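You operate a simulated robot arm through the tools that you are given. There is no shell and no other tool.

Carry out the task below with a simulated robot arm. There is one attempt and no reset: what you move stays moved.

## Task
Lay the pink-ended and purple-ended bars in the wash tray and scrub both.
Fine: scrub them clean with the blue brush and stand it back; the bars stay in the tray. Set down upright: blue brush. What is to be rubbed or washed off counts as gone when no trace of it is left.
Where things are to end (x, y in the base frame): pink-ended bar within 60 mm of [550, 610]; purple-ended bar within 60 mm of [620, 540].

Only the result counts: the job must be done as asked and must still hold three seconds after the hand-in. Knocking over, shifting, dropping, spilling or breaking anything else fails it.

## Robot
A 7-joint arm with a two-finger parallel gripper, fixed in place. Base frame: the origin is at the foot of the arm, x ahead of it, y to its left, z up. Units: mm, degrees, N and s.
Its first joint turns from -166.0 to 166.0 degrees. Payload 4.4 kg.
The TCP is the grasp point between the finger pads, 23 mm short of the fingertips. In the tool frame z runs along the fingers and y along their closing line. Largest opening 94 mm; finger width 38, thickness 10; the body of the gripper, 54 by 96 mm, starts 39 mm behind the TCP.
Orientation is that of the tool frame in the base frame, as [roll, pitch, yaw] about the fixed x, y, z axes, in that order (R = Rz(yaw) Ry(pitch) Rx(roll)). With the fingers straight down and closing along the base's y, the tool's x points along the base's -x, its y along +y and its z along -z.

## Interface
- The arm moves only by the tool nudge_tool. Its argument "plan" is a list of rows, each a list of 7 numbers: the shift along the base's x, y, z in units of 400 mm (1.0 is 400 mm), then the turn, a rotation vector about the base's x, y, z in units of 45 degrees (1.0 is 45 degrees), then the finger opening in mm, from 0 to 94. In form: [[x, y, z, rx, ry, rz, hand], ...]. A call has 1 to 20 rows; each row is the pose to reach, as a shift and turn from the pose commanded when the call began. A call with a number of a shift or a turn outside -1 to 1 is refused whole. A row lasts 0.2 s, in which the tool goes at most 50 mm and 8.6 degrees; a call with a longer step from one row to the next is refused whole, and so is a gripper value outside its range. A pose out of reach is approached as far as the arm can. The call stops where the force on the tool passes 70 N (or 10 N more than at its start, if that is more) or the arm is blocked; 0.2 s more then pass. Each finger travels about 72 mm/s and halts on what it meets, pressing with about 38 N; the grip force reading is that of the motor and also rises with nothing between the fingers. The clock runs only during rows and for 0.2 s after the last one: add rows that repeat a pose to give the fingers time. The reply holds the time, the measured pose of the TCP, the force on the tool along the base axes, the opening and the grip force, in the units named above and with some noise, with the torque about the TCP (base axes, N m) and any sound that the robot's microphone picked up, and new pictures: "show" is both (left out), scene, wrist or none.
- Cameras (640 x 400 px; columns grow to the right, rows downward): "scene" is fixed at [219.1, 646.5, 1516.1]; the picture's right is [-0.07, -1.00, 0.00], its down [-0.86, 0.06, -0.51] and it looks along [0.51, -0.04, -0.86] (base axes); focal length 236 px, centre (320, 200). "wrist" rides on the gripper at [86, 16, -74] in the tool frame; the picture's right is [-0.18, 0.98, 0.00], its down [-0.58, -0.11, -0.81] and it looks along [-0.79, -0.15, 0.59] (tool axes); focal length 243 px, centre (320, 200). There is no depth. A picture from a camera that has moved, and an enlarged one, comes with that camera's place and axes in the base frame and with its lens. The place of the scene camera against the robot may be out by one fixed shift of up to 12 mm in any direction.
- zoom(camera, box): a new picture of the part [left, top, right, bottom] of that camera's present view, enlarged. It takes no simulated time.
- finish_job(): hands the job in; it is judged then, once.

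Nothing tells you positions but the pictures and the camera data. Unless the task says otherwise, let go and move clear before handing in.

The tools are called after ">>>" as name(argument=value, ...) on one line, values as JSON. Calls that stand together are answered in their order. nudge_tool: Moves the arm, as the interface text tells. Its arguments: {"type":"object","properties":{"plan":{"type":"array","items":{"type":"array","items":{"type":"number"}}},"show":{"type":"string","enum":["both","scene","wrist","none"]}},"required":["plan"]} The other tools are called the same way: zoom (camera, box) takes an enlarged picture of a part of a camera's view; finish_job () hands the job in.

At the start:

```text
time_s: 0.0
tool_pos: [671.9, 71.3, 1148.4]
ee_rot: [179.9, 0.1, -180.0]
contact_force: [-1.1, -0.3, 0.6]
moment: [-0.02, 0.01, 0.0]
opening: 93.9
grip_force: 0.0
```

scene: 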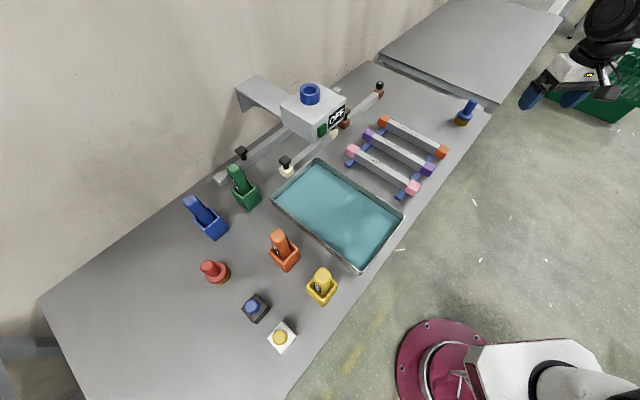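
wrist: 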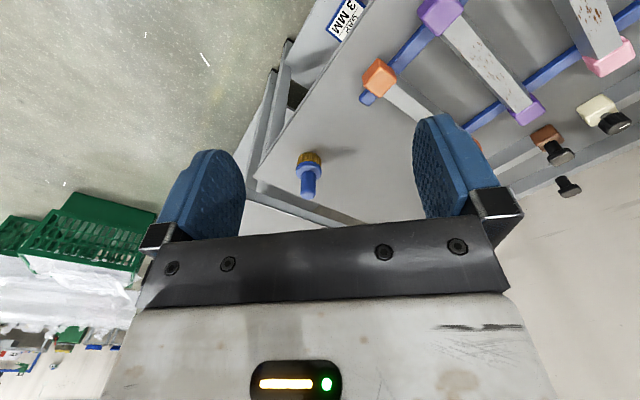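

I see a bench with a tray of water, three bars on a rack, several brushes in holders and some buttons; the arm is up high at the right. I will look closer at the scene before moving.

>>> zoom(camera="scene", box=[170, 60, 330, 160])

>>> zoom(camera="scene", box=[170, 150, 330, 250])

>>> zoom(camera="scene", box=[330, 80, 490, 180])

>>> zoom(camera="scene", box=[190, 220, 350, 320])

>>> zoom(camera="scene", box=[260, 150, 420, 250])

>>> zoom(camera="scene", box=[200, 280, 360, 380])

>>> zoom(camera="wrist", box=[340, 0, 640, 188])

```text
4.00 times, centred on (250, 110) of scene
camera zoom: at [219.1, 646.5, 1516.1], right [-0.07, -1.0, 0.0], down [-0.86, 0.06, -0.51], along [0.51, -0.04, -0.86], focal length 943 px, centre (600, 560)
```

zoom: 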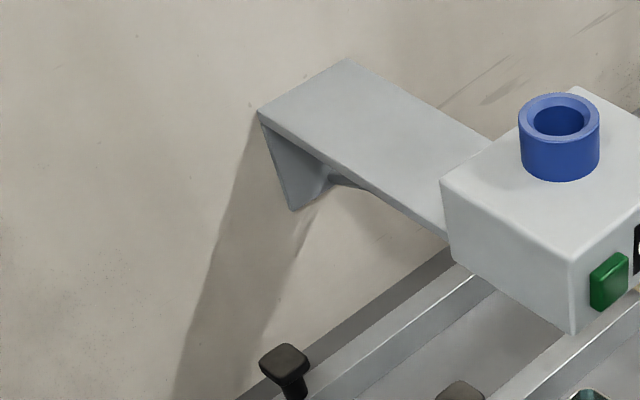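

```text
4.00 times, centred on (250, 200) of scene
camera zoom: at [219.1, 646.5, 1516.1], right [-0.07, -1.0, 0.0], down [-0.86, 0.06, -0.51], along [0.51, -0.04, -0.86], focal length 943 px, centre (600, 200)
```

zoom: 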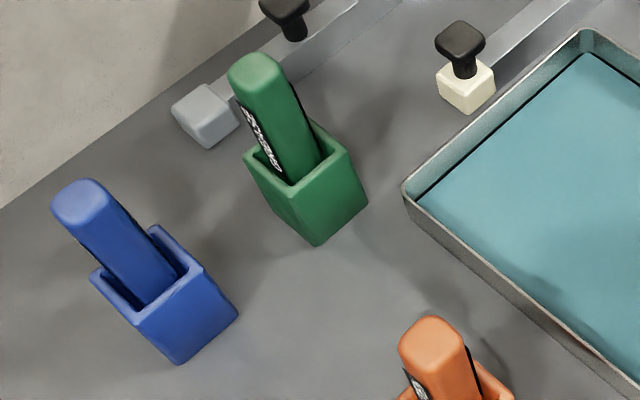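

```text
4.00 times, centred on (410, 130) of scene
camera zoom: at [219.1, 646.5, 1516.1], right [-0.07, -1.0, 0.0], down [-0.86, 0.06, -0.51], along [0.51, -0.04, -0.86], focal length 943 px, centre (-40, 480)
```

zoom: 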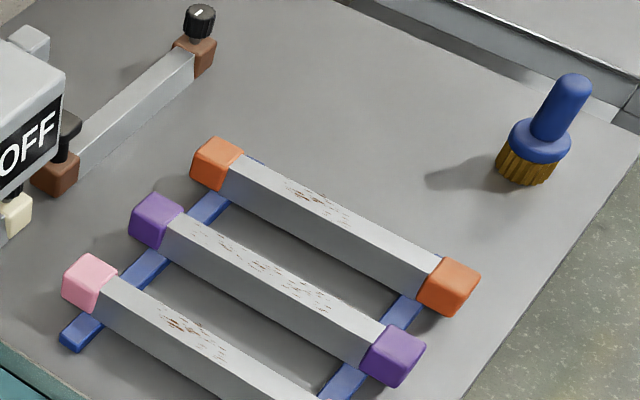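

```text
4.00 times, centred on (270, 270) of scene
camera zoom: at [219.1, 646.5, 1516.1], right [-0.07, -1.0, 0.0], down [-0.86, 0.06, -0.51], along [0.51, -0.04, -0.86], focal length 943 px, centre (520, -80)
```

zoom: 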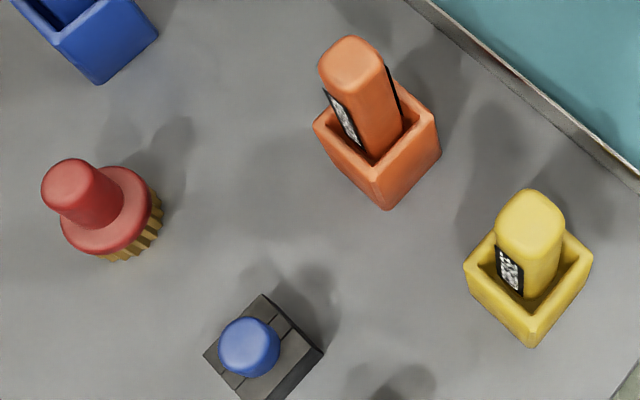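

```text
4.00 times, centred on (340, 200) of scene
camera zoom: at [219.1, 646.5, 1516.1], right [-0.07, -1.0, 0.0], down [-0.86, 0.06, -0.51], along [0.51, -0.04, -0.86], focal length 943 px, centre (240, 200)
```

zoom: 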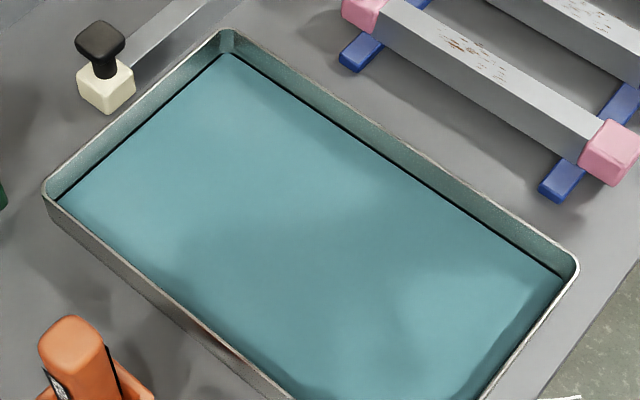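

```text
4.00 times, centred on (280, 330) of scene
camera zoom: at [219.1, 646.5, 1516.1], right [-0.07, -1.0, 0.0], down [-0.86, 0.06, -0.51], along [0.51, -0.04, -0.86], focal length 943 px, centre (480, -320)
```

zoom: 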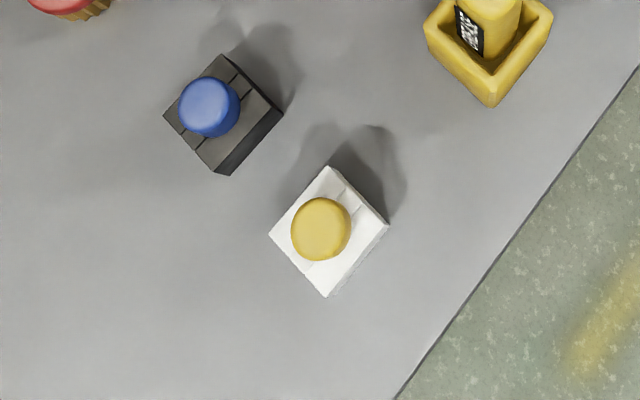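

```text
2.13 times, centred on (490, 94) of wrist
camera zoom: at [586.1, 88.3, 1224.2], right [0.18, 0.98, 0.0], down [0.58, -0.11, 0.81], along [0.79, -0.15, -0.59], focal length 516 px, centre (-42, 426)
```

zoom: 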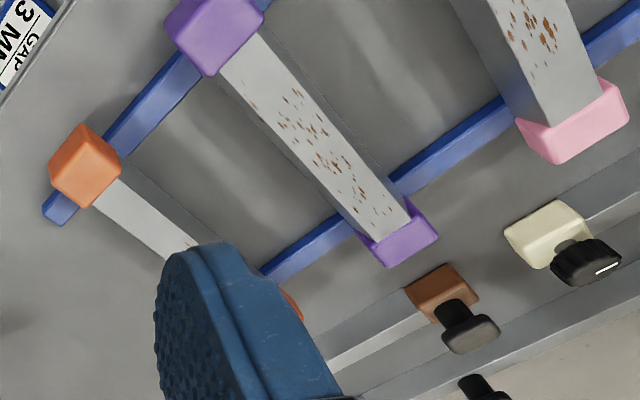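

The bench top comes out near z = 815 by triangulation. The blue brush stands near (962, -11), the pink bar is centred near (735, 387), the purple bar near (815, 308) and the tray near (585, 565). I'll turn the hand to line up with the bars and look at them from the wrist camera.

>>> nudge_tool(plan=[[-0.04, 0.0532, -0.035, 0, 0, 0.1429, 94], [-0.08, 0.1064, -0.07, 0, 0, 0.2857, 94], [-0.12, 0.1596, -0.105, 0, 0, 0.4286, 94], [-0.16, 0.2129, -0.14, 0, 0, 0.5714, 94], [-0.2, 0.2661, -0.175, 0, 0, 0.7143, 94], [-0.24, 0.3193, -0.21, 0, 0, 0.8571, 94], [-0.28, 0.3725, -0.245, 0, 0, 1.0, 94]], show="both")

```text
time_s: 1.6
tool_pos: [559.0, 218.3, 1049.4]
ee_rot: [-180.0, 0.2, -134.9]
contact_force: [-0.5, 0.3, 1.2]
moment: [-0.02, -0.01, 0.01]
opening: 94.0
grip_force: 0.1
camera wrist: at [485.7, 169.0, 1125.4], right [-0.57, 0.82, 0.0], down [0.49, 0.33, 0.81], along [0.67, 0.46, -0.59], focal length 243 px, centre (320, 200)
```

scene: 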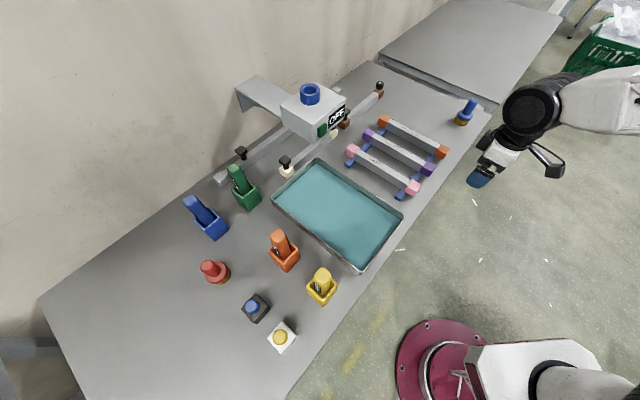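
wrist: 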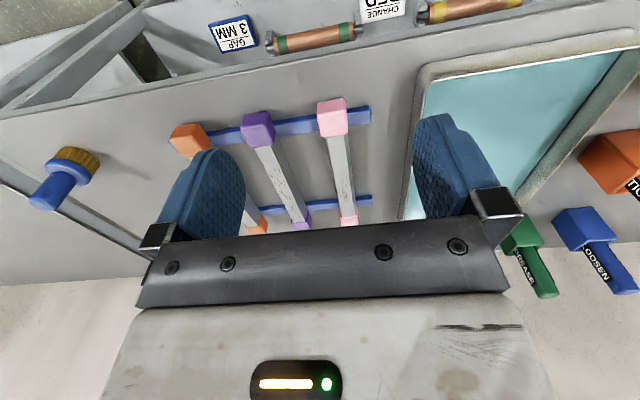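

The bars now lie nearly up and down in the wrist view, with the tray to the right. I'll enlarge parts of the view to read bar ends, stains and the tray.

>>> zoom(camera="wrist", box=[160, 0, 416, 160])

>>> zoom(camera="wrist", box=[240, 90, 400, 240])

>>> zoom(camera="wrist", box=[384, 0, 640, 160])

>>> zoom(camera="wrist", box=[0, 100, 200, 240])

>>> zoom(camera="scene", box=[335, 105, 463, 205])

```text
2.50 times, centred on (288, 80) of wrist
camera zoom: at [485.7, 169.0, 1125.4], right [-0.57, 0.82, 0.0], down [0.49, 0.33, 0.81], along [0.67, 0.46, -0.59], focal length 606 px, centre (400, 500)
```

zoom: 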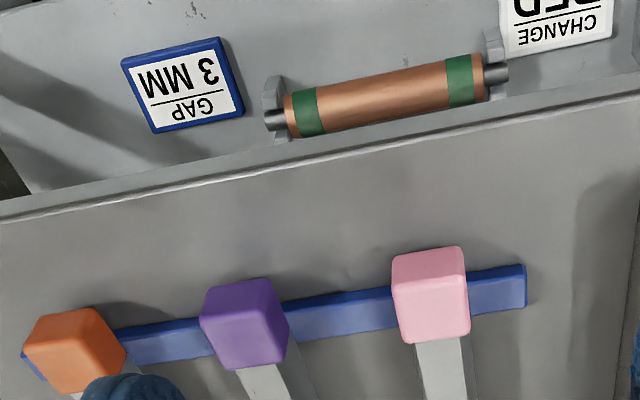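

```text
2.67 times, centred on (320, 165) of wrist
camera zoom: at [485.7, 169.0, 1125.4], right [-0.57, 0.82, 0.0], down [0.49, 0.33, 0.81], along [0.67, 0.46, -0.59], focal length 647 px, centre (320, 293)
```

zoom: 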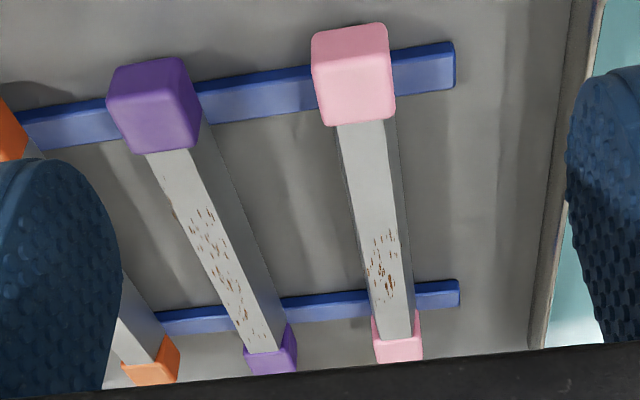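

```text
2.50 times, centred on (512, 80) of wrist
camera zoom: at [485.7, 169.0, 1125.4], right [-0.57, 0.82, 0.0], down [0.49, 0.33, 0.81], along [0.67, 0.46, -0.59], focal length 606 px, centre (-160, 500)
```

zoom: 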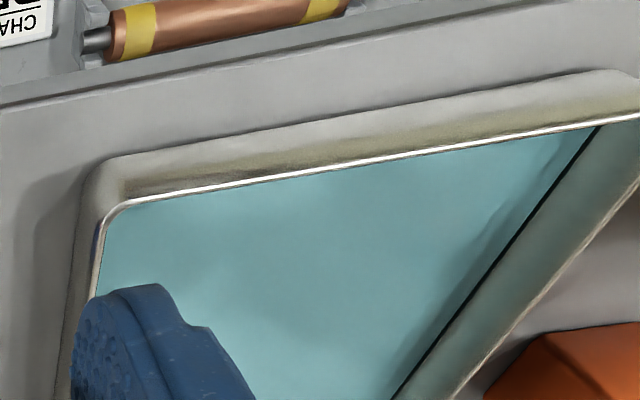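

```text
2.86 times, centred on (100, 170) of wrist
camera zoom: at [485.7, 169.0, 1125.4], right [-0.57, 0.82, 0.0], down [0.49, 0.33, 0.81], along [0.67, 0.46, -0.59], focal length 693 px, centre (949, 286)
```

zoom: 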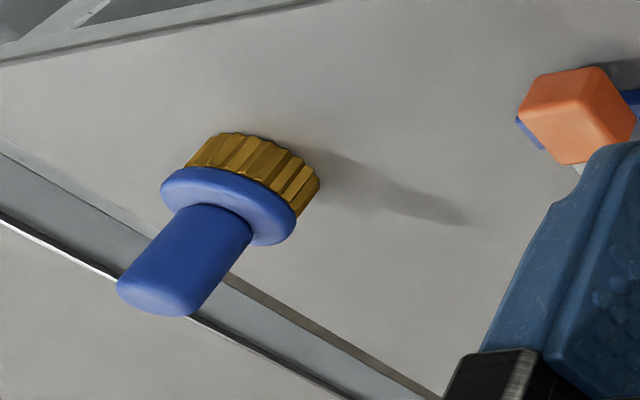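

```text
4.00 times, centred on (399, 155) of scene
camera zoom: at [219.1, 646.5, 1516.1], right [-0.07, -1.0, 0.0], down [-0.86, 0.06, -0.51], along [0.51, -0.04, -0.86], focal length 943 px, centre (4, 380)
```

zoom: 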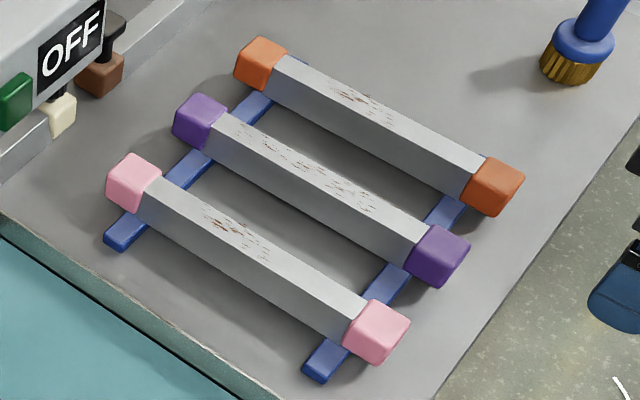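

Triangulating both cameras gives the pink bar centre near (732, 387, 845), the purple bar centre near (806, 310, 845) and a tray rim near z = 853. Both bars lie at 45°. I'll move above the pink bar and check the alignment.

>>> nudge_tool(plan=[[0.0615, 0.0597, -0.039, 0, 0, 0, 94], [0.123, 0.1195, -0.078, 0, 0, 0, 94], [0.1845, 0.179, -0.117, 0, 0, 0, 94], [0.246, 0.239, -0.157, 0, 0, 0, 94], [0.3075, 0.2985, -0.196, 0, 0, 0, 94], [0.369, 0.358, -0.235, 0, 0, 0, 94], [0.43, 0.4175, -0.275, 0, 0, 0, 94]], show="both")

```text
time_s: 3.2
tool_pos: [731.9, 387.2, 941.9]
ee_rot: [-179.9, 0.1, -135.0]
contact_force: [0.2, 0.7, 0.9]
moment: [0.01, 0.0, 0.02]
opening: 93.9
grip_force: 0.0
camera wrist: at [659.0, 338.3, 1017.5], right [-0.56, 0.83, 0.0], down [0.49, 0.33, 0.81], along [0.67, 0.46, -0.59], focal length 243 px, centre (320, 200)
```

scene: 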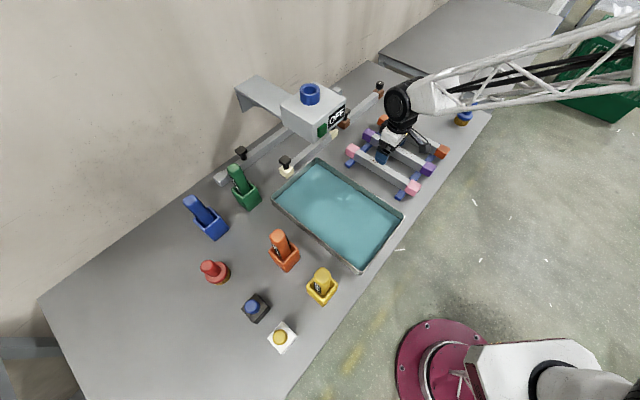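
wrist: 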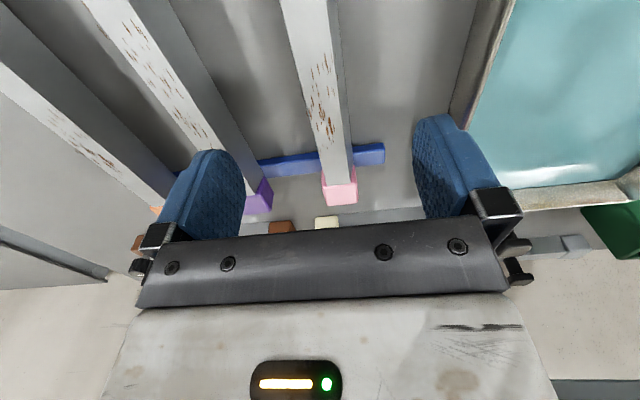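

The hand is centred on the pink bar line. I'll descend to grip it at mid-length, slightly above its centre height, and close.

>>> nudge_tool(plan=[[0, 0, -0.075, 0, 0, 0, 94], [0, 0, -0.15, 0, 0, 0, 94], [0, 0, -0.19, 0, 0, 0, 94], [0, 0, -0.22, 0, 0, 0, 94], [0, 0, -0.22, 0, 0, 0, 94]], show="both")

```text
time_s: 4.4
tool_pos: [732.7, 385.0, 852.9]
ee_rot: [-180.0, 0.1, -134.9]
contact_force: [0.1, 0.0, -0.1]
moment: [-0.01, 0.01, -0.01]
opening: 94.0
grip_force: 0.0
camera wrist: at [659.6, 336.7, 928.7], right [-0.56, 0.83, 0.0], down [0.49, 0.33, 0.81], along [0.67, 0.46, -0.59], focal length 243 px, centre (320, 200)
```

scene: 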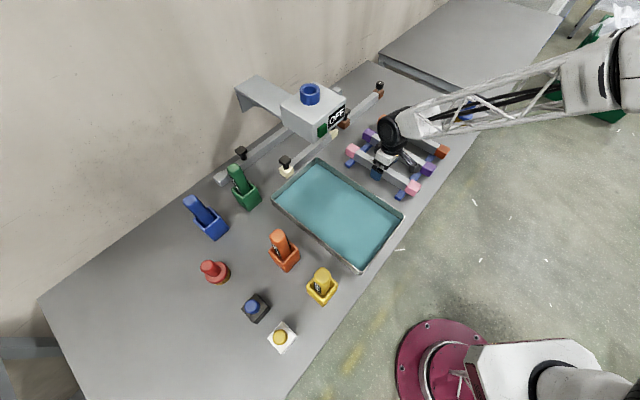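
wrist: 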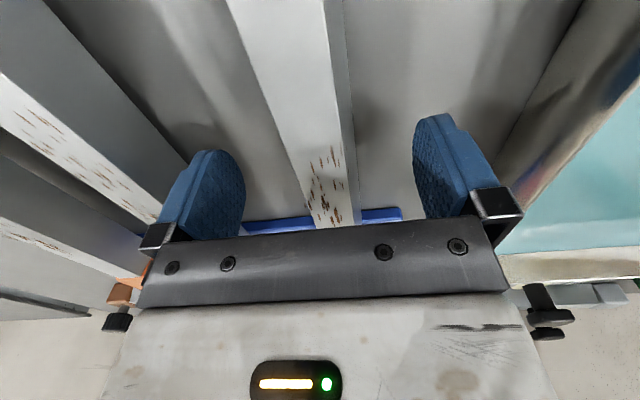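

The bar sits between the open fingers, near the middle. I'll close on it and lift a little.

>>> nudge_tool(plan=[[0, 0, 0, 0, 0, 0, 60], [0, 0, 0, 0, 0, 0, 30], [0, 0, 0, 0, 0, 0, 10], [0, 0, 0, 0, 0, 0, 0], [0, 0, 0, 0, 0, 0, 0], [0, 0, 0, 0, 0, 0, 0]], show="wrist")

```text
time_s: 5.8
tool_pos: [732.7, 385.5, 854.6]
ee_rot: [-179.9, 0.0, -135.0]
contact_force: [-1.3, 1.0, 0.1]
moment: [0.0, 0.06, 0.03]
opening: 39.6
grip_force: 37.7
camera wrist: at [659.6, 336.7, 928.8], right [-0.56, 0.83, 0.0], down [0.49, 0.33, 0.81], along [0.67, 0.46, -0.59], focal length 243 px, centre (320, 200)
```

wrist: 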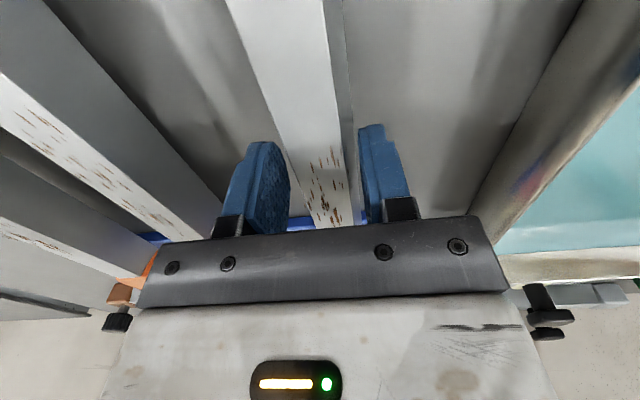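

>>> zoom(camera="wrist", box=[200, 100, 440, 250])

>>> zoom(camera="scene", box=[340, 100, 460, 200])

```text
2.67 times, centred on (320, 175) of wrist
camera zoom: at [659.6, 336.7, 928.8], right [-0.56, 0.83, 0.0], down [0.49, 0.33, 0.81], along [0.67, 0.46, -0.59], focal length 647 px, centre (320, 267)
```

zoom: 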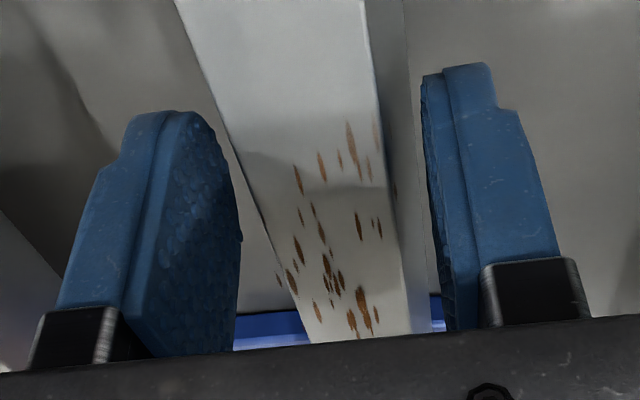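

```text
4.00 times, centred on (400, 150) of scene
camera zoom: at [219.1, 646.5, 1516.1], right [-0.07, -1.0, 0.0], down [-0.86, 0.06, -0.51], along [0.51, -0.04, -0.86], focal length 943 px, centre (0, 400)
```

zoom: 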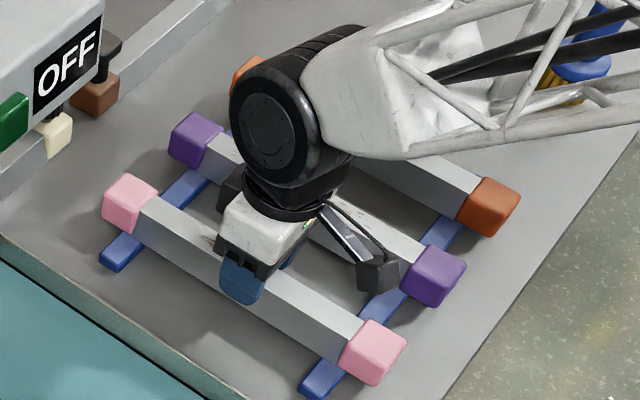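

The fingers stopped at about 40 mm, wider than the bar looks. I'll hold the close a little longer and see whether it changes.

>>> nudge_tool(plan=[[0, 0, 0, 0, 0, 0, 0], [0, 0, 0, 0, 0, 0, 0], [0, 0, 0, 0, 0, 0, 0]], show="wrist")

>>> zoom(camera="wrist", box=[240, 130, 400, 230])

```text
time_s: 6.6
tool_pos: [731.8, 384.5, 854.0]
ee_rot: [180.0, 0.0, -134.9]
contact_force: [-0.9, 1.3, 0.4]
moment: [0.03, 0.06, 0.01]
opening: 39.6
grip_force: 38.3
camera wrist: at [659.6, 336.7, 928.8], right [-0.56, 0.83, 0.0], down [0.49, 0.33, 0.81], along [0.67, 0.46, -0.59], focal length 243 px, centre (320, 200)
```

wrist: 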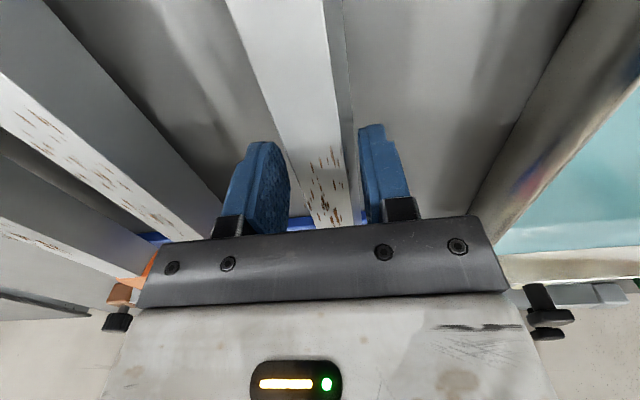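

```text
4.00 times, centred on (320, 180) of wrist
camera zoom: at [659.6, 336.7, 928.8], right [-0.56, 0.83, 0.0], down [0.49, 0.33, 0.81], along [0.67, 0.46, -0.59], focal length 970 px, centre (320, 280)
```

zoom: 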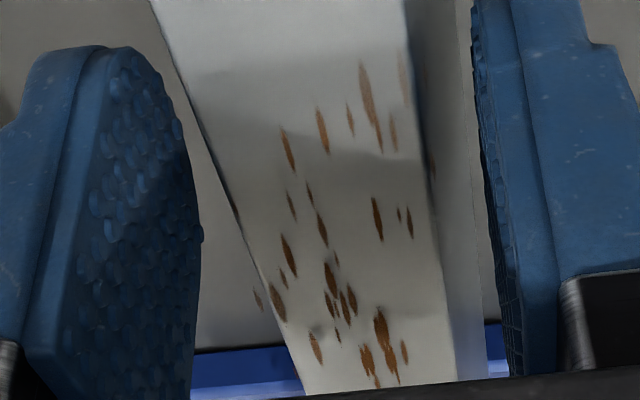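

The reading holds steady at about 40 mm, which matches the width of the end caps, so I take it the bar is held. I'll lift slowly by 60 mm and check that it comes up.

>>> nudge_tool(plan=[[0, 0, 0.03, 0, 0, 0, 0], [0, 0, 0.06, 0, 0, 0, 0], [0, 0, 0.1, 0, 0, 0, 0], [0, 0, 0.15, 0, 0, 0, 0], [0, 0, 0.15, 0, 0, 0, 0]], show="both")

```text
time_s: 7.8
tool_pos: [733.3, 386.7, 912.2]
ee_rot: [180.0, 0.0, -134.9]
contact_force: [-0.3, -0.6, -5.2]
moment: [-0.03, 0.01, -0.01]
opening: 39.5
grip_force: 37.7
camera wrist: at [660.3, 337.1, 988.0], right [-0.56, 0.83, 0.0], down [0.49, 0.33, 0.81], along [0.67, 0.46, -0.59], focal length 243 px, centre (320, 200)
```

scene: 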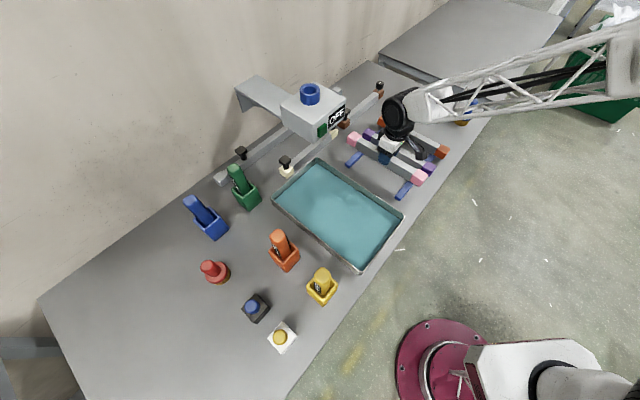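
wrist: 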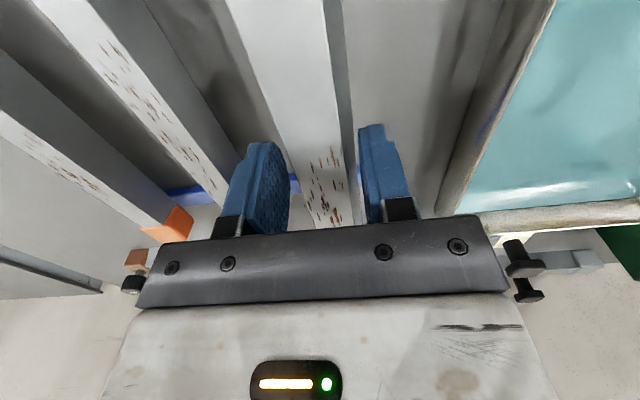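

The pink bar is held level and weighs about 5 N. I'll carry it sideways over the tray, keeping clear of the wall box, and look again before lowering.

>>> nudge_tool(plan=[[0, 0, 0.05, 0, 0, 0, 0], [-0.06, 0.06, 0.06, 0, 0, 0, 0], [-0.13, 0.13, 0.06, 0, 0, 0, 0], [-0.2, 0.2, 0.06, 0, 0, 0, 0], [-0.27, 0.27, 0.06, 0, 0, 0, 0], [-0.34, 0.34, 0.06, 0, 0, 0, 0], [-0.41, 0.41, 0.06, 0, 0, 0, 0], [-0.47, 0.47, 0.06, 0, 0, 0, 0], [-0.505, 0.505, 0.06, 0, 0, 0, 0], [-0.505, 0.505, 0.06, 0, 0, 0, 0]], show="both")

>>> zoom(camera="scene", box=[260, 150, 420, 280])

```text
time_s: 10.0
tool_pos: [531.2, 588.2, 936.5]
ee_rot: [-180.0, 0.0, -134.9]
contact_force: [-0.2, 0.2, -6.2]
moment: [-0.04, 0.04, -0.01]
opening: 39.7
grip_force: 38.4
camera wrist: at [458.4, 539.0, 1011.7], right [-0.56, 0.83, 0.0], down [0.49, 0.33, 0.81], along [0.67, 0.46, -0.59], focal length 243 px, centre (320, 200)
```

scene: 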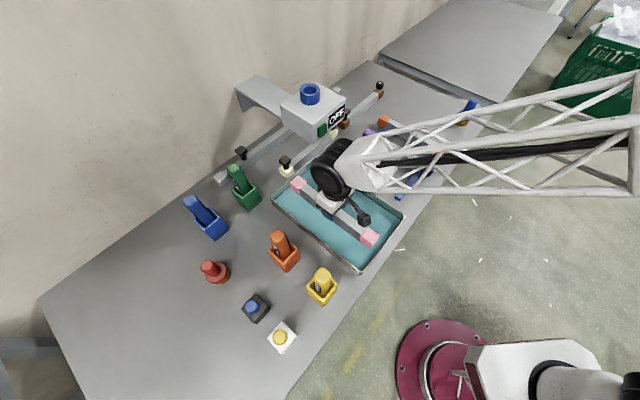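
wrist: 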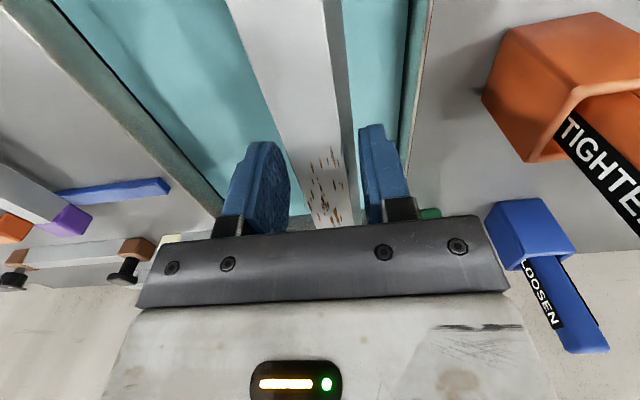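

```text
3.08 times, centred on (340, 215) of scene
camera zoom: at [219.1, 646.5, 1516.1], right [-0.07, -1.0, 0.0], down [-0.86, 0.06, -0.51], along [0.51, -0.04, -0.86], focal length 726 px, centre (258, 154)
```

zoom: 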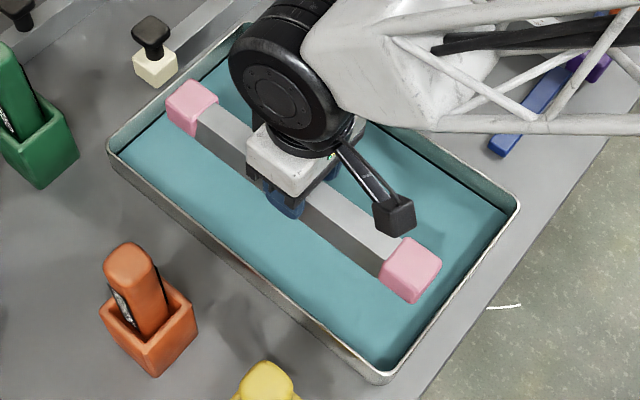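

>>> zoom(camera="wrist", box=[340, 0, 500, 100])

>>> zoom(camera="wrist", box=[0, 0, 256, 220])

```text
4.00 times, centred on (420, 50) of wrist
camera zoom: at [458.4, 539.0, 1011.7], right [-0.56, 0.83, 0.0], down [0.49, 0.33, 0.81], along [0.67, 0.46, -0.59], focal length 970 px, centre (-80, 800)
```

zoom: 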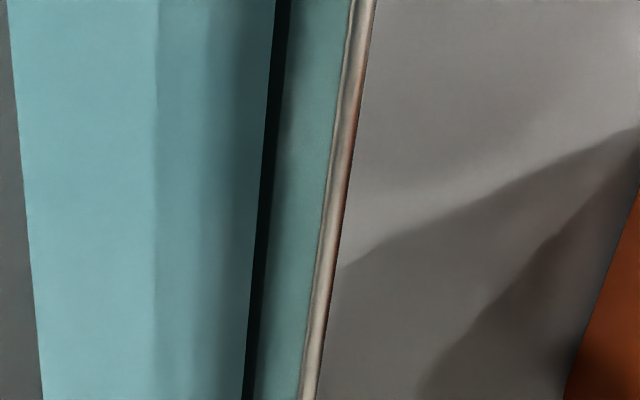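

```text
1.82 times, centred on (128, 110) of wrist
camera zoom: at [458.4, 539.0, 1011.7], right [-0.56, 0.83, 0.0], down [0.49, 0.33, 0.81], along [0.67, 0.46, -0.59], focal length 441 px, centre (669, 364)
```

zoom: 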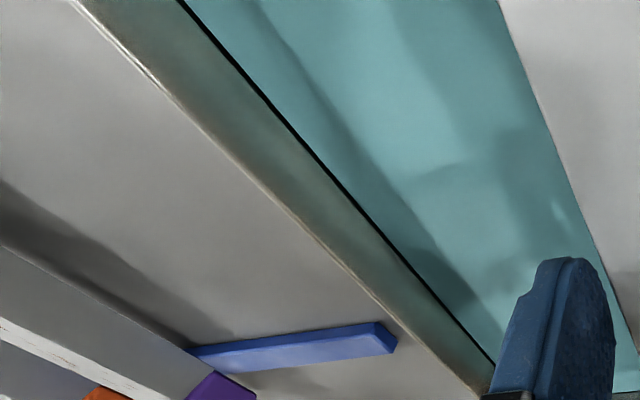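

The tray comes out at n = -108 to 116 across and e = 630 to 993 along its length. The pink bar hangs inside it with slack on all sides. I'll shift it about 23 mm toward the wall to centre it, lower to just above the tray floor, then go down in small steps watching the force.

>>> nudge_tool(plan=[[0.02, 0.022, 0, 0, 0, 0, 0], [0.0375, 0.044, -0.02, 0, 0, 0, 0], [0.0375, 0.044, -0.08, 0, 0, 0, 0], [0.0375, 0.044, -0.14, 0, 0, 0, 0], [0.0375, 0.044, -0.18, 0, 0, 0, 0], [0.0375, 0.044, -0.2, 0, 0, 0, 0], [0.0375, 0.044, -0.2, 0, 0, 0, 0]], show="scene")

>>> zoom(camera="scene", box=[260, 150, 420, 280])

```text
time_s: 11.6
tool_pos: [546.5, 608.7, 855.4]
ee_rot: [-179.9, 0.0, -134.9]
contact_force: [0.1, -1.0, -5.5]
moment: [-0.01, 0.02, 0.0]
opening: 39.9
grip_force: 38.2
```

scene: 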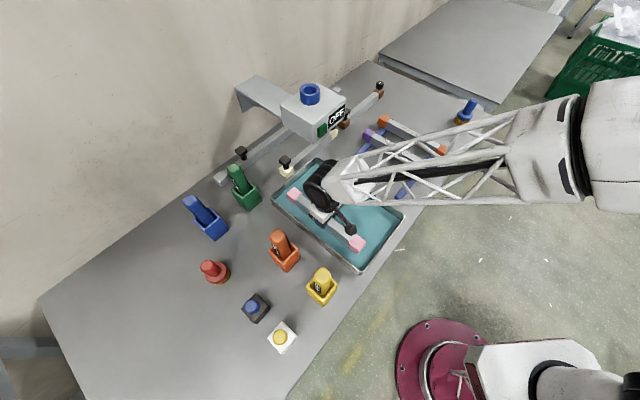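

```text
3.08 times, centred on (340, 215) of scene
camera zoom: at [219.1, 646.5, 1516.1], right [-0.07, -1.0, 0.0], down [-0.86, 0.06, -0.51], along [0.51, -0.04, -0.86], focal length 726 px, centre (258, 154)
```

zoom: 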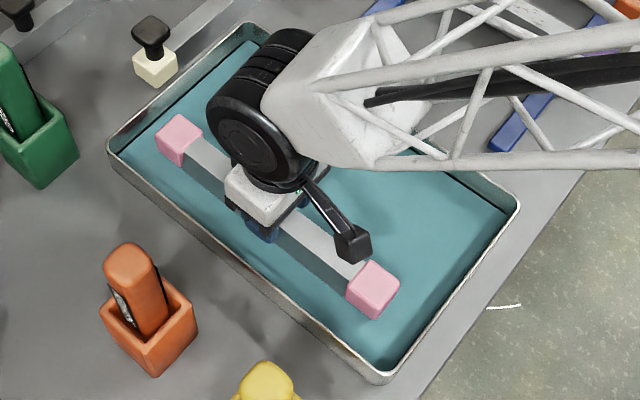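

The bar is inside the rim and still hanging free. I'll lower a few millimetres at a time.

>>> nudge_tool(plan=[[0, 0, -0.005, 0, 0, 0, 0], [0, 0, -0.01, 0, 0, 0, 0], [0, 0, -0.015, 0, 0, 0, 0], [0, 0, -0.015, 0, 0, 0, 0]], show="none")

```text
time_s: 12.6
tool_pos: [546.1, 607.2, 851.1]
ee_rot: [-180.0, 0.0, -135.0]
contact_force: [0.4, -1.1, -5.7]
moment: [-0.03, 0.02, -0.02]
opening: 39.6
grip_force: 37.8
```

>>> nudge_tool(plan=[[0, 0, -0.004, 0, 0, 0, 0], [0, 0, -0.008, 0, 0, 0, 0], [0, 0, -0.008, 0, 0, 0, 0]], show="none")

```text
time_s: 13.4
tool_pos: [546.4, 607.0, 847.6]
ee_rot: [180.0, 0.0, -135.1]
contact_force: [0.4, 0.2, -5.5]
moment: [-0.02, 0.01, 0.0]
opening: 39.8
grip_force: 38.3
```

Still hanging free at 847.6; I continue down in small steps.

>>> nudge_tool(plan=[[0, 0, -0.0025, 0, 0, 0, 0], [0, 0, -0.005, 0, 0, 0, 0], [0, 0, -0.005, 0, 0, 0, 0]], show="none")

```text
time_s: 14.2
tool_pos: [545.6, 607.3, 844.7]
ee_rot: [-180.0, 0.0, -135.0]
contact_force: [0.7, 0.1, -5.7]
moment: [-0.05, 0.03, 0.0]
opening: 39.6
grip_force: 37.9
```

>>> nudge_tool(plan=[[0, 0, -0.0025, 0, 0, 0, 0], [0, 0, -0.005, 0, 0, 0, 0], [0, 0, -0.005, 0, 0, 0, 0]], show="both")

>>> zoom(camera="scene", box=[260, 170, 400, 280])

```text
time_s: 15.0
tool_pos: [547.8, 607.4, 844.1]
ee_rot: [180.0, 0.1, -135.0]
contact_force: [-7.1, -6.1, 22.5]
moment: [-0.71, 0.75, -0.12]
opening: 39.6
grip_force: 38.2
camera wrist: at [473.3, 557.8, 919.1], right [-0.56, 0.83, 0.0], down [0.49, 0.33, 0.81], along [0.67, 0.46, -0.59], focal length 243 px, centre (320, 200)
```

scene: 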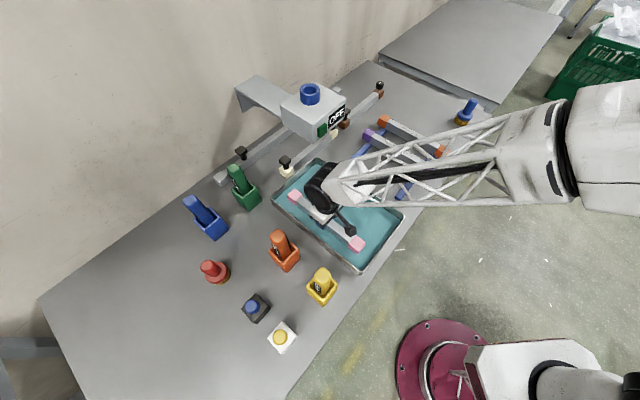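
wrist: 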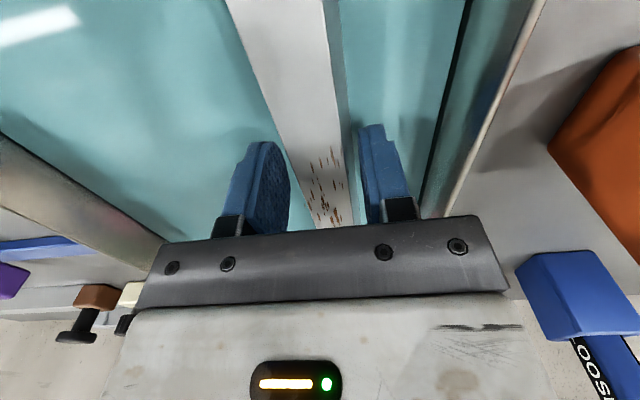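

```text
3.64 times, centred on (330, 225) of scene
camera zoom: at [219.1, 646.5, 1516.1], right [-0.07, -1.0, 0.0], down [-0.86, 0.06, -0.51], along [0.51, -0.04, -0.86], focal length 857 px, centre (284, 109)
```

zoom: 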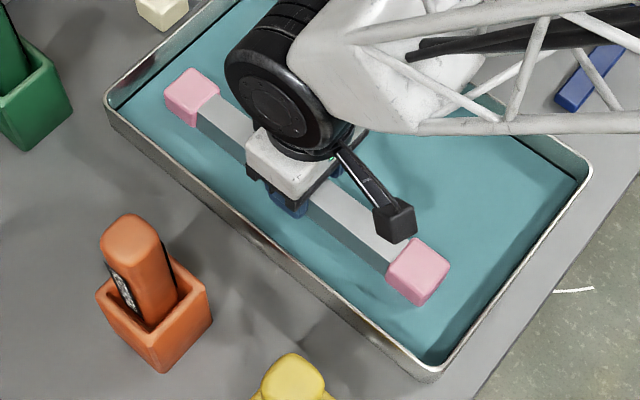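

The bar has touched the tray floor (force now +22 N up). I'll ease off a little, open the fingers to 70 mm and rise clear.

>>> nudge_tool(plan=[[0, 0, 0.004, 0, 0, 0, 0], [0, 0, 0.004, 0, 0, 0, 20], [0, 0, 0.004, 0, 0, 0, 45], [0, 0, 0.004, 0, 0, 0, 70], [0, 0, 0.004, 0, 0, 0, 70], [0, 0, 0.004, 0, 0, 0, 70], [0, 0, 0.05, 0, 0, 0, 70], [0, 0, 0.12, 0, 0, 0, 70], [0, 0, 0.22, 0, 0, 0, 70], [0, 0, 0.3, 0, 0, 0, 70]], show="both")

>>> zoom(camera="scene", box=[260, 150, 420, 280])

```text
time_s: 17.2
tool_pos: [545.7, 608.4, 961.8]
ee_rot: [-180.0, 0.1, -135.0]
contact_force: [-0.1, 1.0, -0.6]
moment: [0.02, 0.04, 0.0]
opening: 70.0
grip_force: 0.0
camera wrist: at [472.3, 560.1, 1038.1], right [-0.56, 0.83, 0.0], down [0.49, 0.33, 0.81], along [0.67, 0.46, -0.59], focal length 243 px, centre (320, 200)
```

scene: 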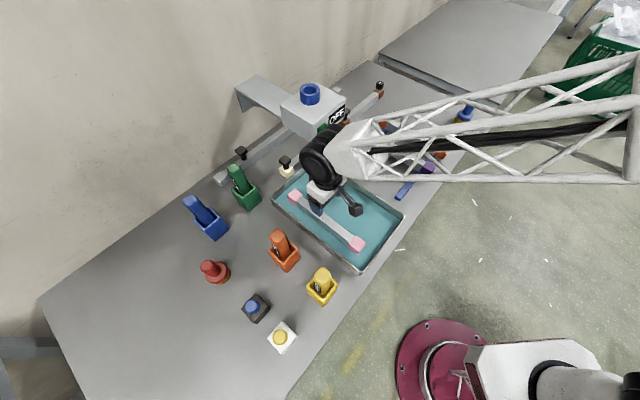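
wrist: 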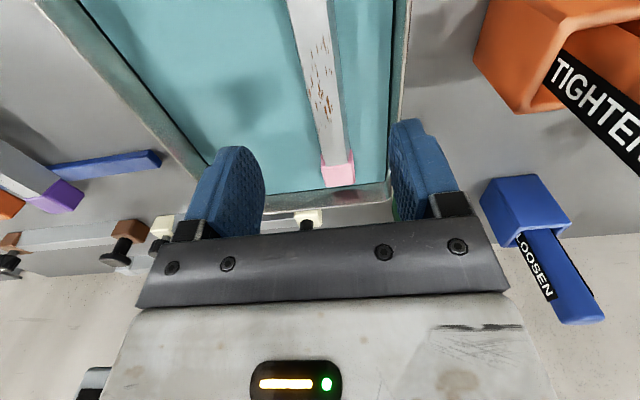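

```text
3.08 times, centred on (340, 215) of scene
camera zoom: at [219.1, 646.5, 1516.1], right [-0.07, -1.0, 0.0], down [-0.86, 0.06, -0.51], along [0.51, -0.04, -0.86], focal length 726 px, centre (258, 154)
```

zoom: 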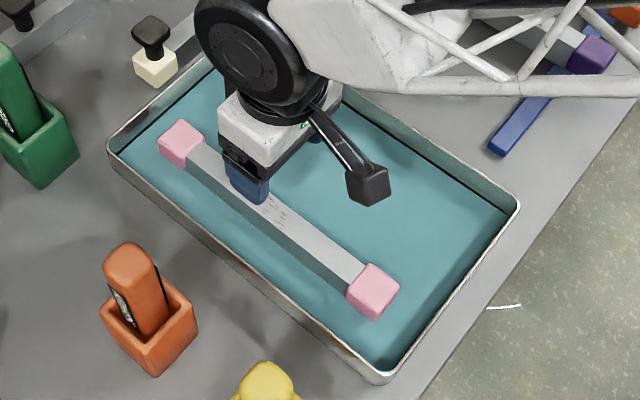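

The pink bar lies in the tray where wanted. Next I go across to the purple bar, centred near (806, 310), and open the hand fully.

>>> nudge_tool(plan=[[0.065, -0.0744, 0, 0, 0, 0, 80], [0.1305, -0.1488, 0, 0, 0, 0, 94], [0.1957, -0.2232, 0, 0, 0, 0, 94], [0.261, -0.2976, 0, 0, 0, 0, 94], [0.3262, -0.372, 0, 0, 0, 0, 94], [0.3915, -0.4464, 0, 0, 0, 0, 94], [0.4567, -0.5208, 0, 0, 0, 0, 94], [0.522, -0.5952, 0, 0, 0, 0, 94], [0.5872, -0.6696, -0.025, 0, 0, 0, 94], [0.6525, -0.744, -0.05, 0, 0, 0, 94], [0.6525, -0.744, -0.05, 0, 0, 0, 94]], show="both")

>>> zoom(camera="wrist", box=[160, 0, 480, 220])

>>> zoom(camera="scene", box=[260, 150, 420, 280])

```text
time_s: 19.6
tool_pos: [806.8, 307.7, 948.1]
ee_rot: [180.0, 0.0, -135.0]
contact_force: [0.4, 0.6, 0.3]
moment: [0.01, 0.0, 0.0]
opening: 93.9
grip_force: 0.1
camera wrist: at [733.2, 258.9, 1024.0], right [-0.56, 0.83, 0.0], down [0.49, 0.33, 0.81], along [0.67, 0.46, -0.59], focal length 243 px, centre (320, 200)
```

scene: 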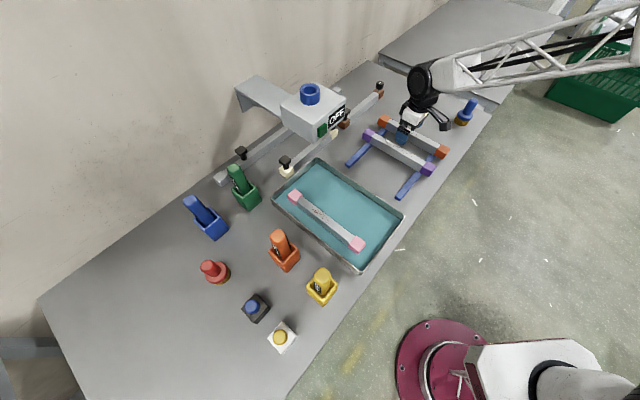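
wrist: 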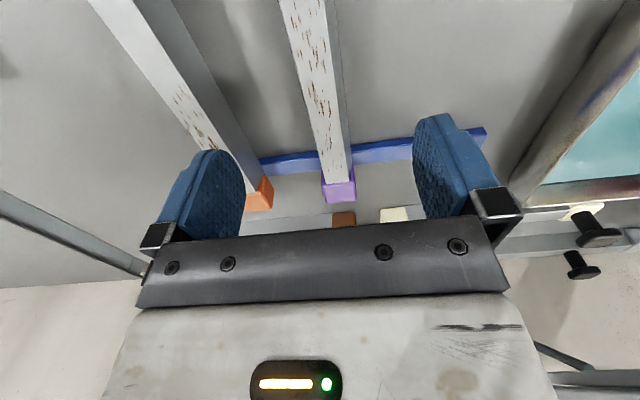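

```text
1.82 times, centred on (320, 110) of wrist
camera zoom: at [733.2, 258.9, 1024.0], right [-0.56, 0.83, 0.0], down [0.49, 0.33, 0.81], along [0.67, 0.46, -0.59], focal length 441 px, centre (320, 364)
```

zoom: 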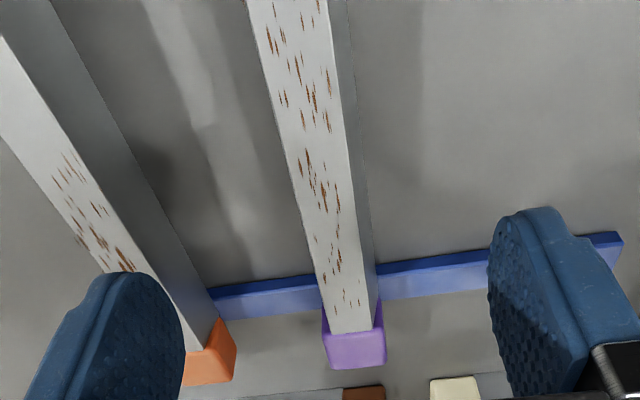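

```text
3.08 times, centred on (340, 215) of scene
camera zoom: at [219.1, 646.5, 1516.1], right [-0.07, -1.0, 0.0], down [-0.86, 0.06, -0.51], along [0.51, -0.04, -0.86], focal length 726 px, centre (258, 154)
```

zoom: 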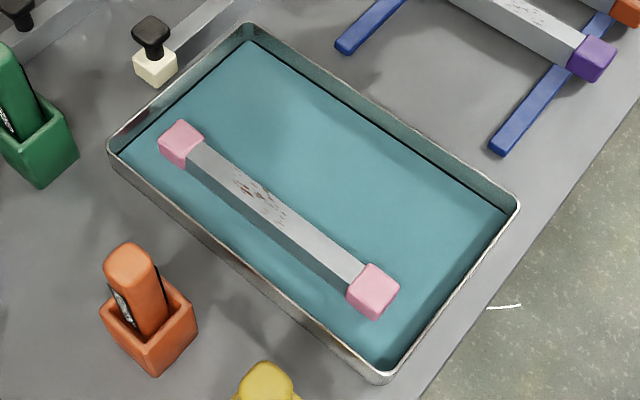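

The hand is centred over the purple bar. I'll descend to the same gripping height as before.

>>> nudge_tool(plan=[[0, 0, -0.06, 0, 0, 0, 94], [0, 0, -0.12, 0, 0, 0, 94], [0, 0, -0.18, 0, 0, 0, 94], [0, 0, -0.215, 0, 0, 0, 94], [0, 0, -0.225, 0, 0, 0, 94], [0, 0, -0.225, 0, 0, 0, 94]], show="wrist")

```text
time_s: 21.0
tool_pos: [806.4, 309.5, 852.9]
ee_rot: [179.9, 0.1, -135.0]
contact_force: [-0.2, 0.2, 0.7]
moment: [0.02, 0.0, 0.0]
opening: 93.8
grip_force: 0.1
camera wrist: at [733.5, 261.1, 928.4], right [-0.56, 0.83, 0.0], down [0.49, 0.33, 0.81], along [0.67, 0.46, -0.59], focal length 243 px, centre (320, 200)
```

wrist: 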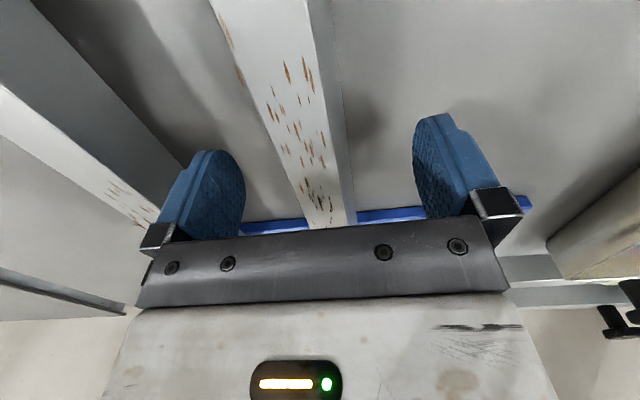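

The bar sits about 3 mm to one side, so I'll correct that while closing and then lift.

>>> nudge_tool(plan=[[0.006, -0.006, 0, 0, 0, 0, 94], [0.006, -0.006, 0, 0, 0, 0, 60], [0.006, -0.006, 0, 0, 0, 0, 30], [0.006, -0.006, 0, 0, 0, 0, 0], [0.006, -0.006, 0, 0, 0, 0, 0], [0.006, -0.006, 0, 0, 0, 0, 0], [0.006, -0.006, 0, 0, 0, 0, 0]], show="wrist")

```text
time_s: 22.6
tool_pos: [807.7, 309.3, 853.6]
ee_rot: [-180.0, 0.0, -135.0]
contact_force: [0.9, -1.7, 1.1]
moment: [-0.03, -0.02, -0.05]
opening: 39.5
grip_force: 37.9
camera wrist: at [735.3, 258.5, 928.8], right [-0.56, 0.83, 0.0], down [0.49, 0.33, 0.81], along [0.67, 0.46, -0.59], focal length 243 px, centre (320, 200)
```

wrist: 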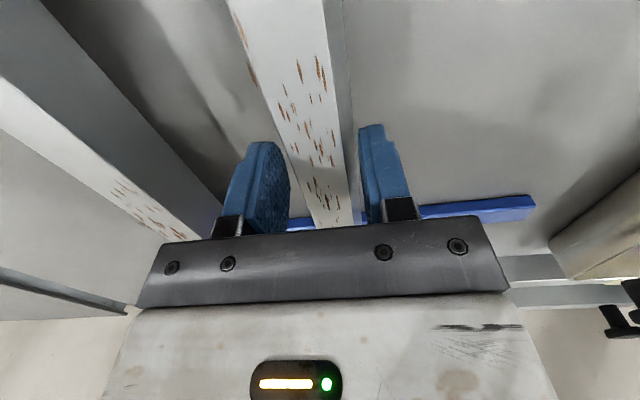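

The purple bar is gripped at the same width. I'll lift it and carry it over the tray along the same kind of path.

>>> nudge_tool(plan=[[0, 0, 0.04, 0, 0, 0, 0], [0, 0, 0.1, 0, 0, 0, 0], [0, 0, 0.18, 0, 0, 0, 0], [-0.05, 0.05, 0.21, 0, 0, 0, 0], [-0.12, 0.12, 0.21, 0, 0, 0, 0], [-0.19, 0.19, 0.21, 0, 0, 0, 0], [-0.26, 0.26, 0.21, 0, 0, 0, 0], [-0.33, 0.33, 0.21, 0, 0, 0, 0], [-0.4, 0.4, 0.21, 0, 0, 0, 0], [-0.47, 0.47, 0.21, 0, 0, 0, 0], [-0.527, 0.527, 0.21, 0, 0, 0, 0], [-0.505, 0.549, 0.21, 0, 0, 0, 0], [-0.4818, 0.5717, 0.21, 0, 0, 0, 0], [-0.4818, 0.5717, 0.21, 0, 0, 0, 0]], show="both")

>>> zoom(camera="scene", box=[260, 150, 420, 280])

```text
time_s: 25.6
tool_pos: [616.9, 535.8, 941.0]
ee_rot: [180.0, 0.0, -135.1]
contact_force: [0.3, 0.3, -5.4]
moment: [-0.04, 0.03, -0.01]
opening: 39.8
grip_force: 37.6
camera wrist: at [544.0, 487.3, 1015.7], right [-0.56, 0.83, 0.0], down [0.49, 0.33, 0.81], along [0.67, 0.46, -0.59], focal length 243 px, centre (320, 200)
```

scene: 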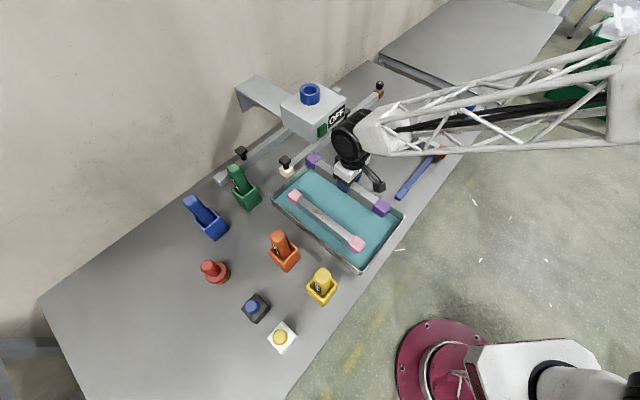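
wrist: 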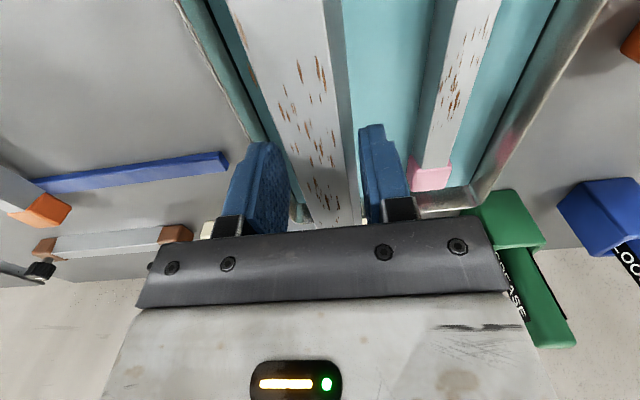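

```text
3.08 times, centred on (340, 215) of scene
camera zoom: at [219.1, 646.5, 1516.1], right [-0.07, -1.0, 0.0], down [-0.86, 0.06, -0.51], along [0.51, -0.04, -0.86], focal length 726 px, centre (258, 154)
```

zoom: 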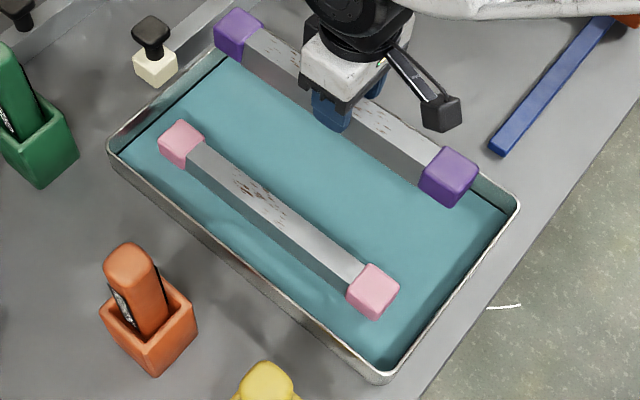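

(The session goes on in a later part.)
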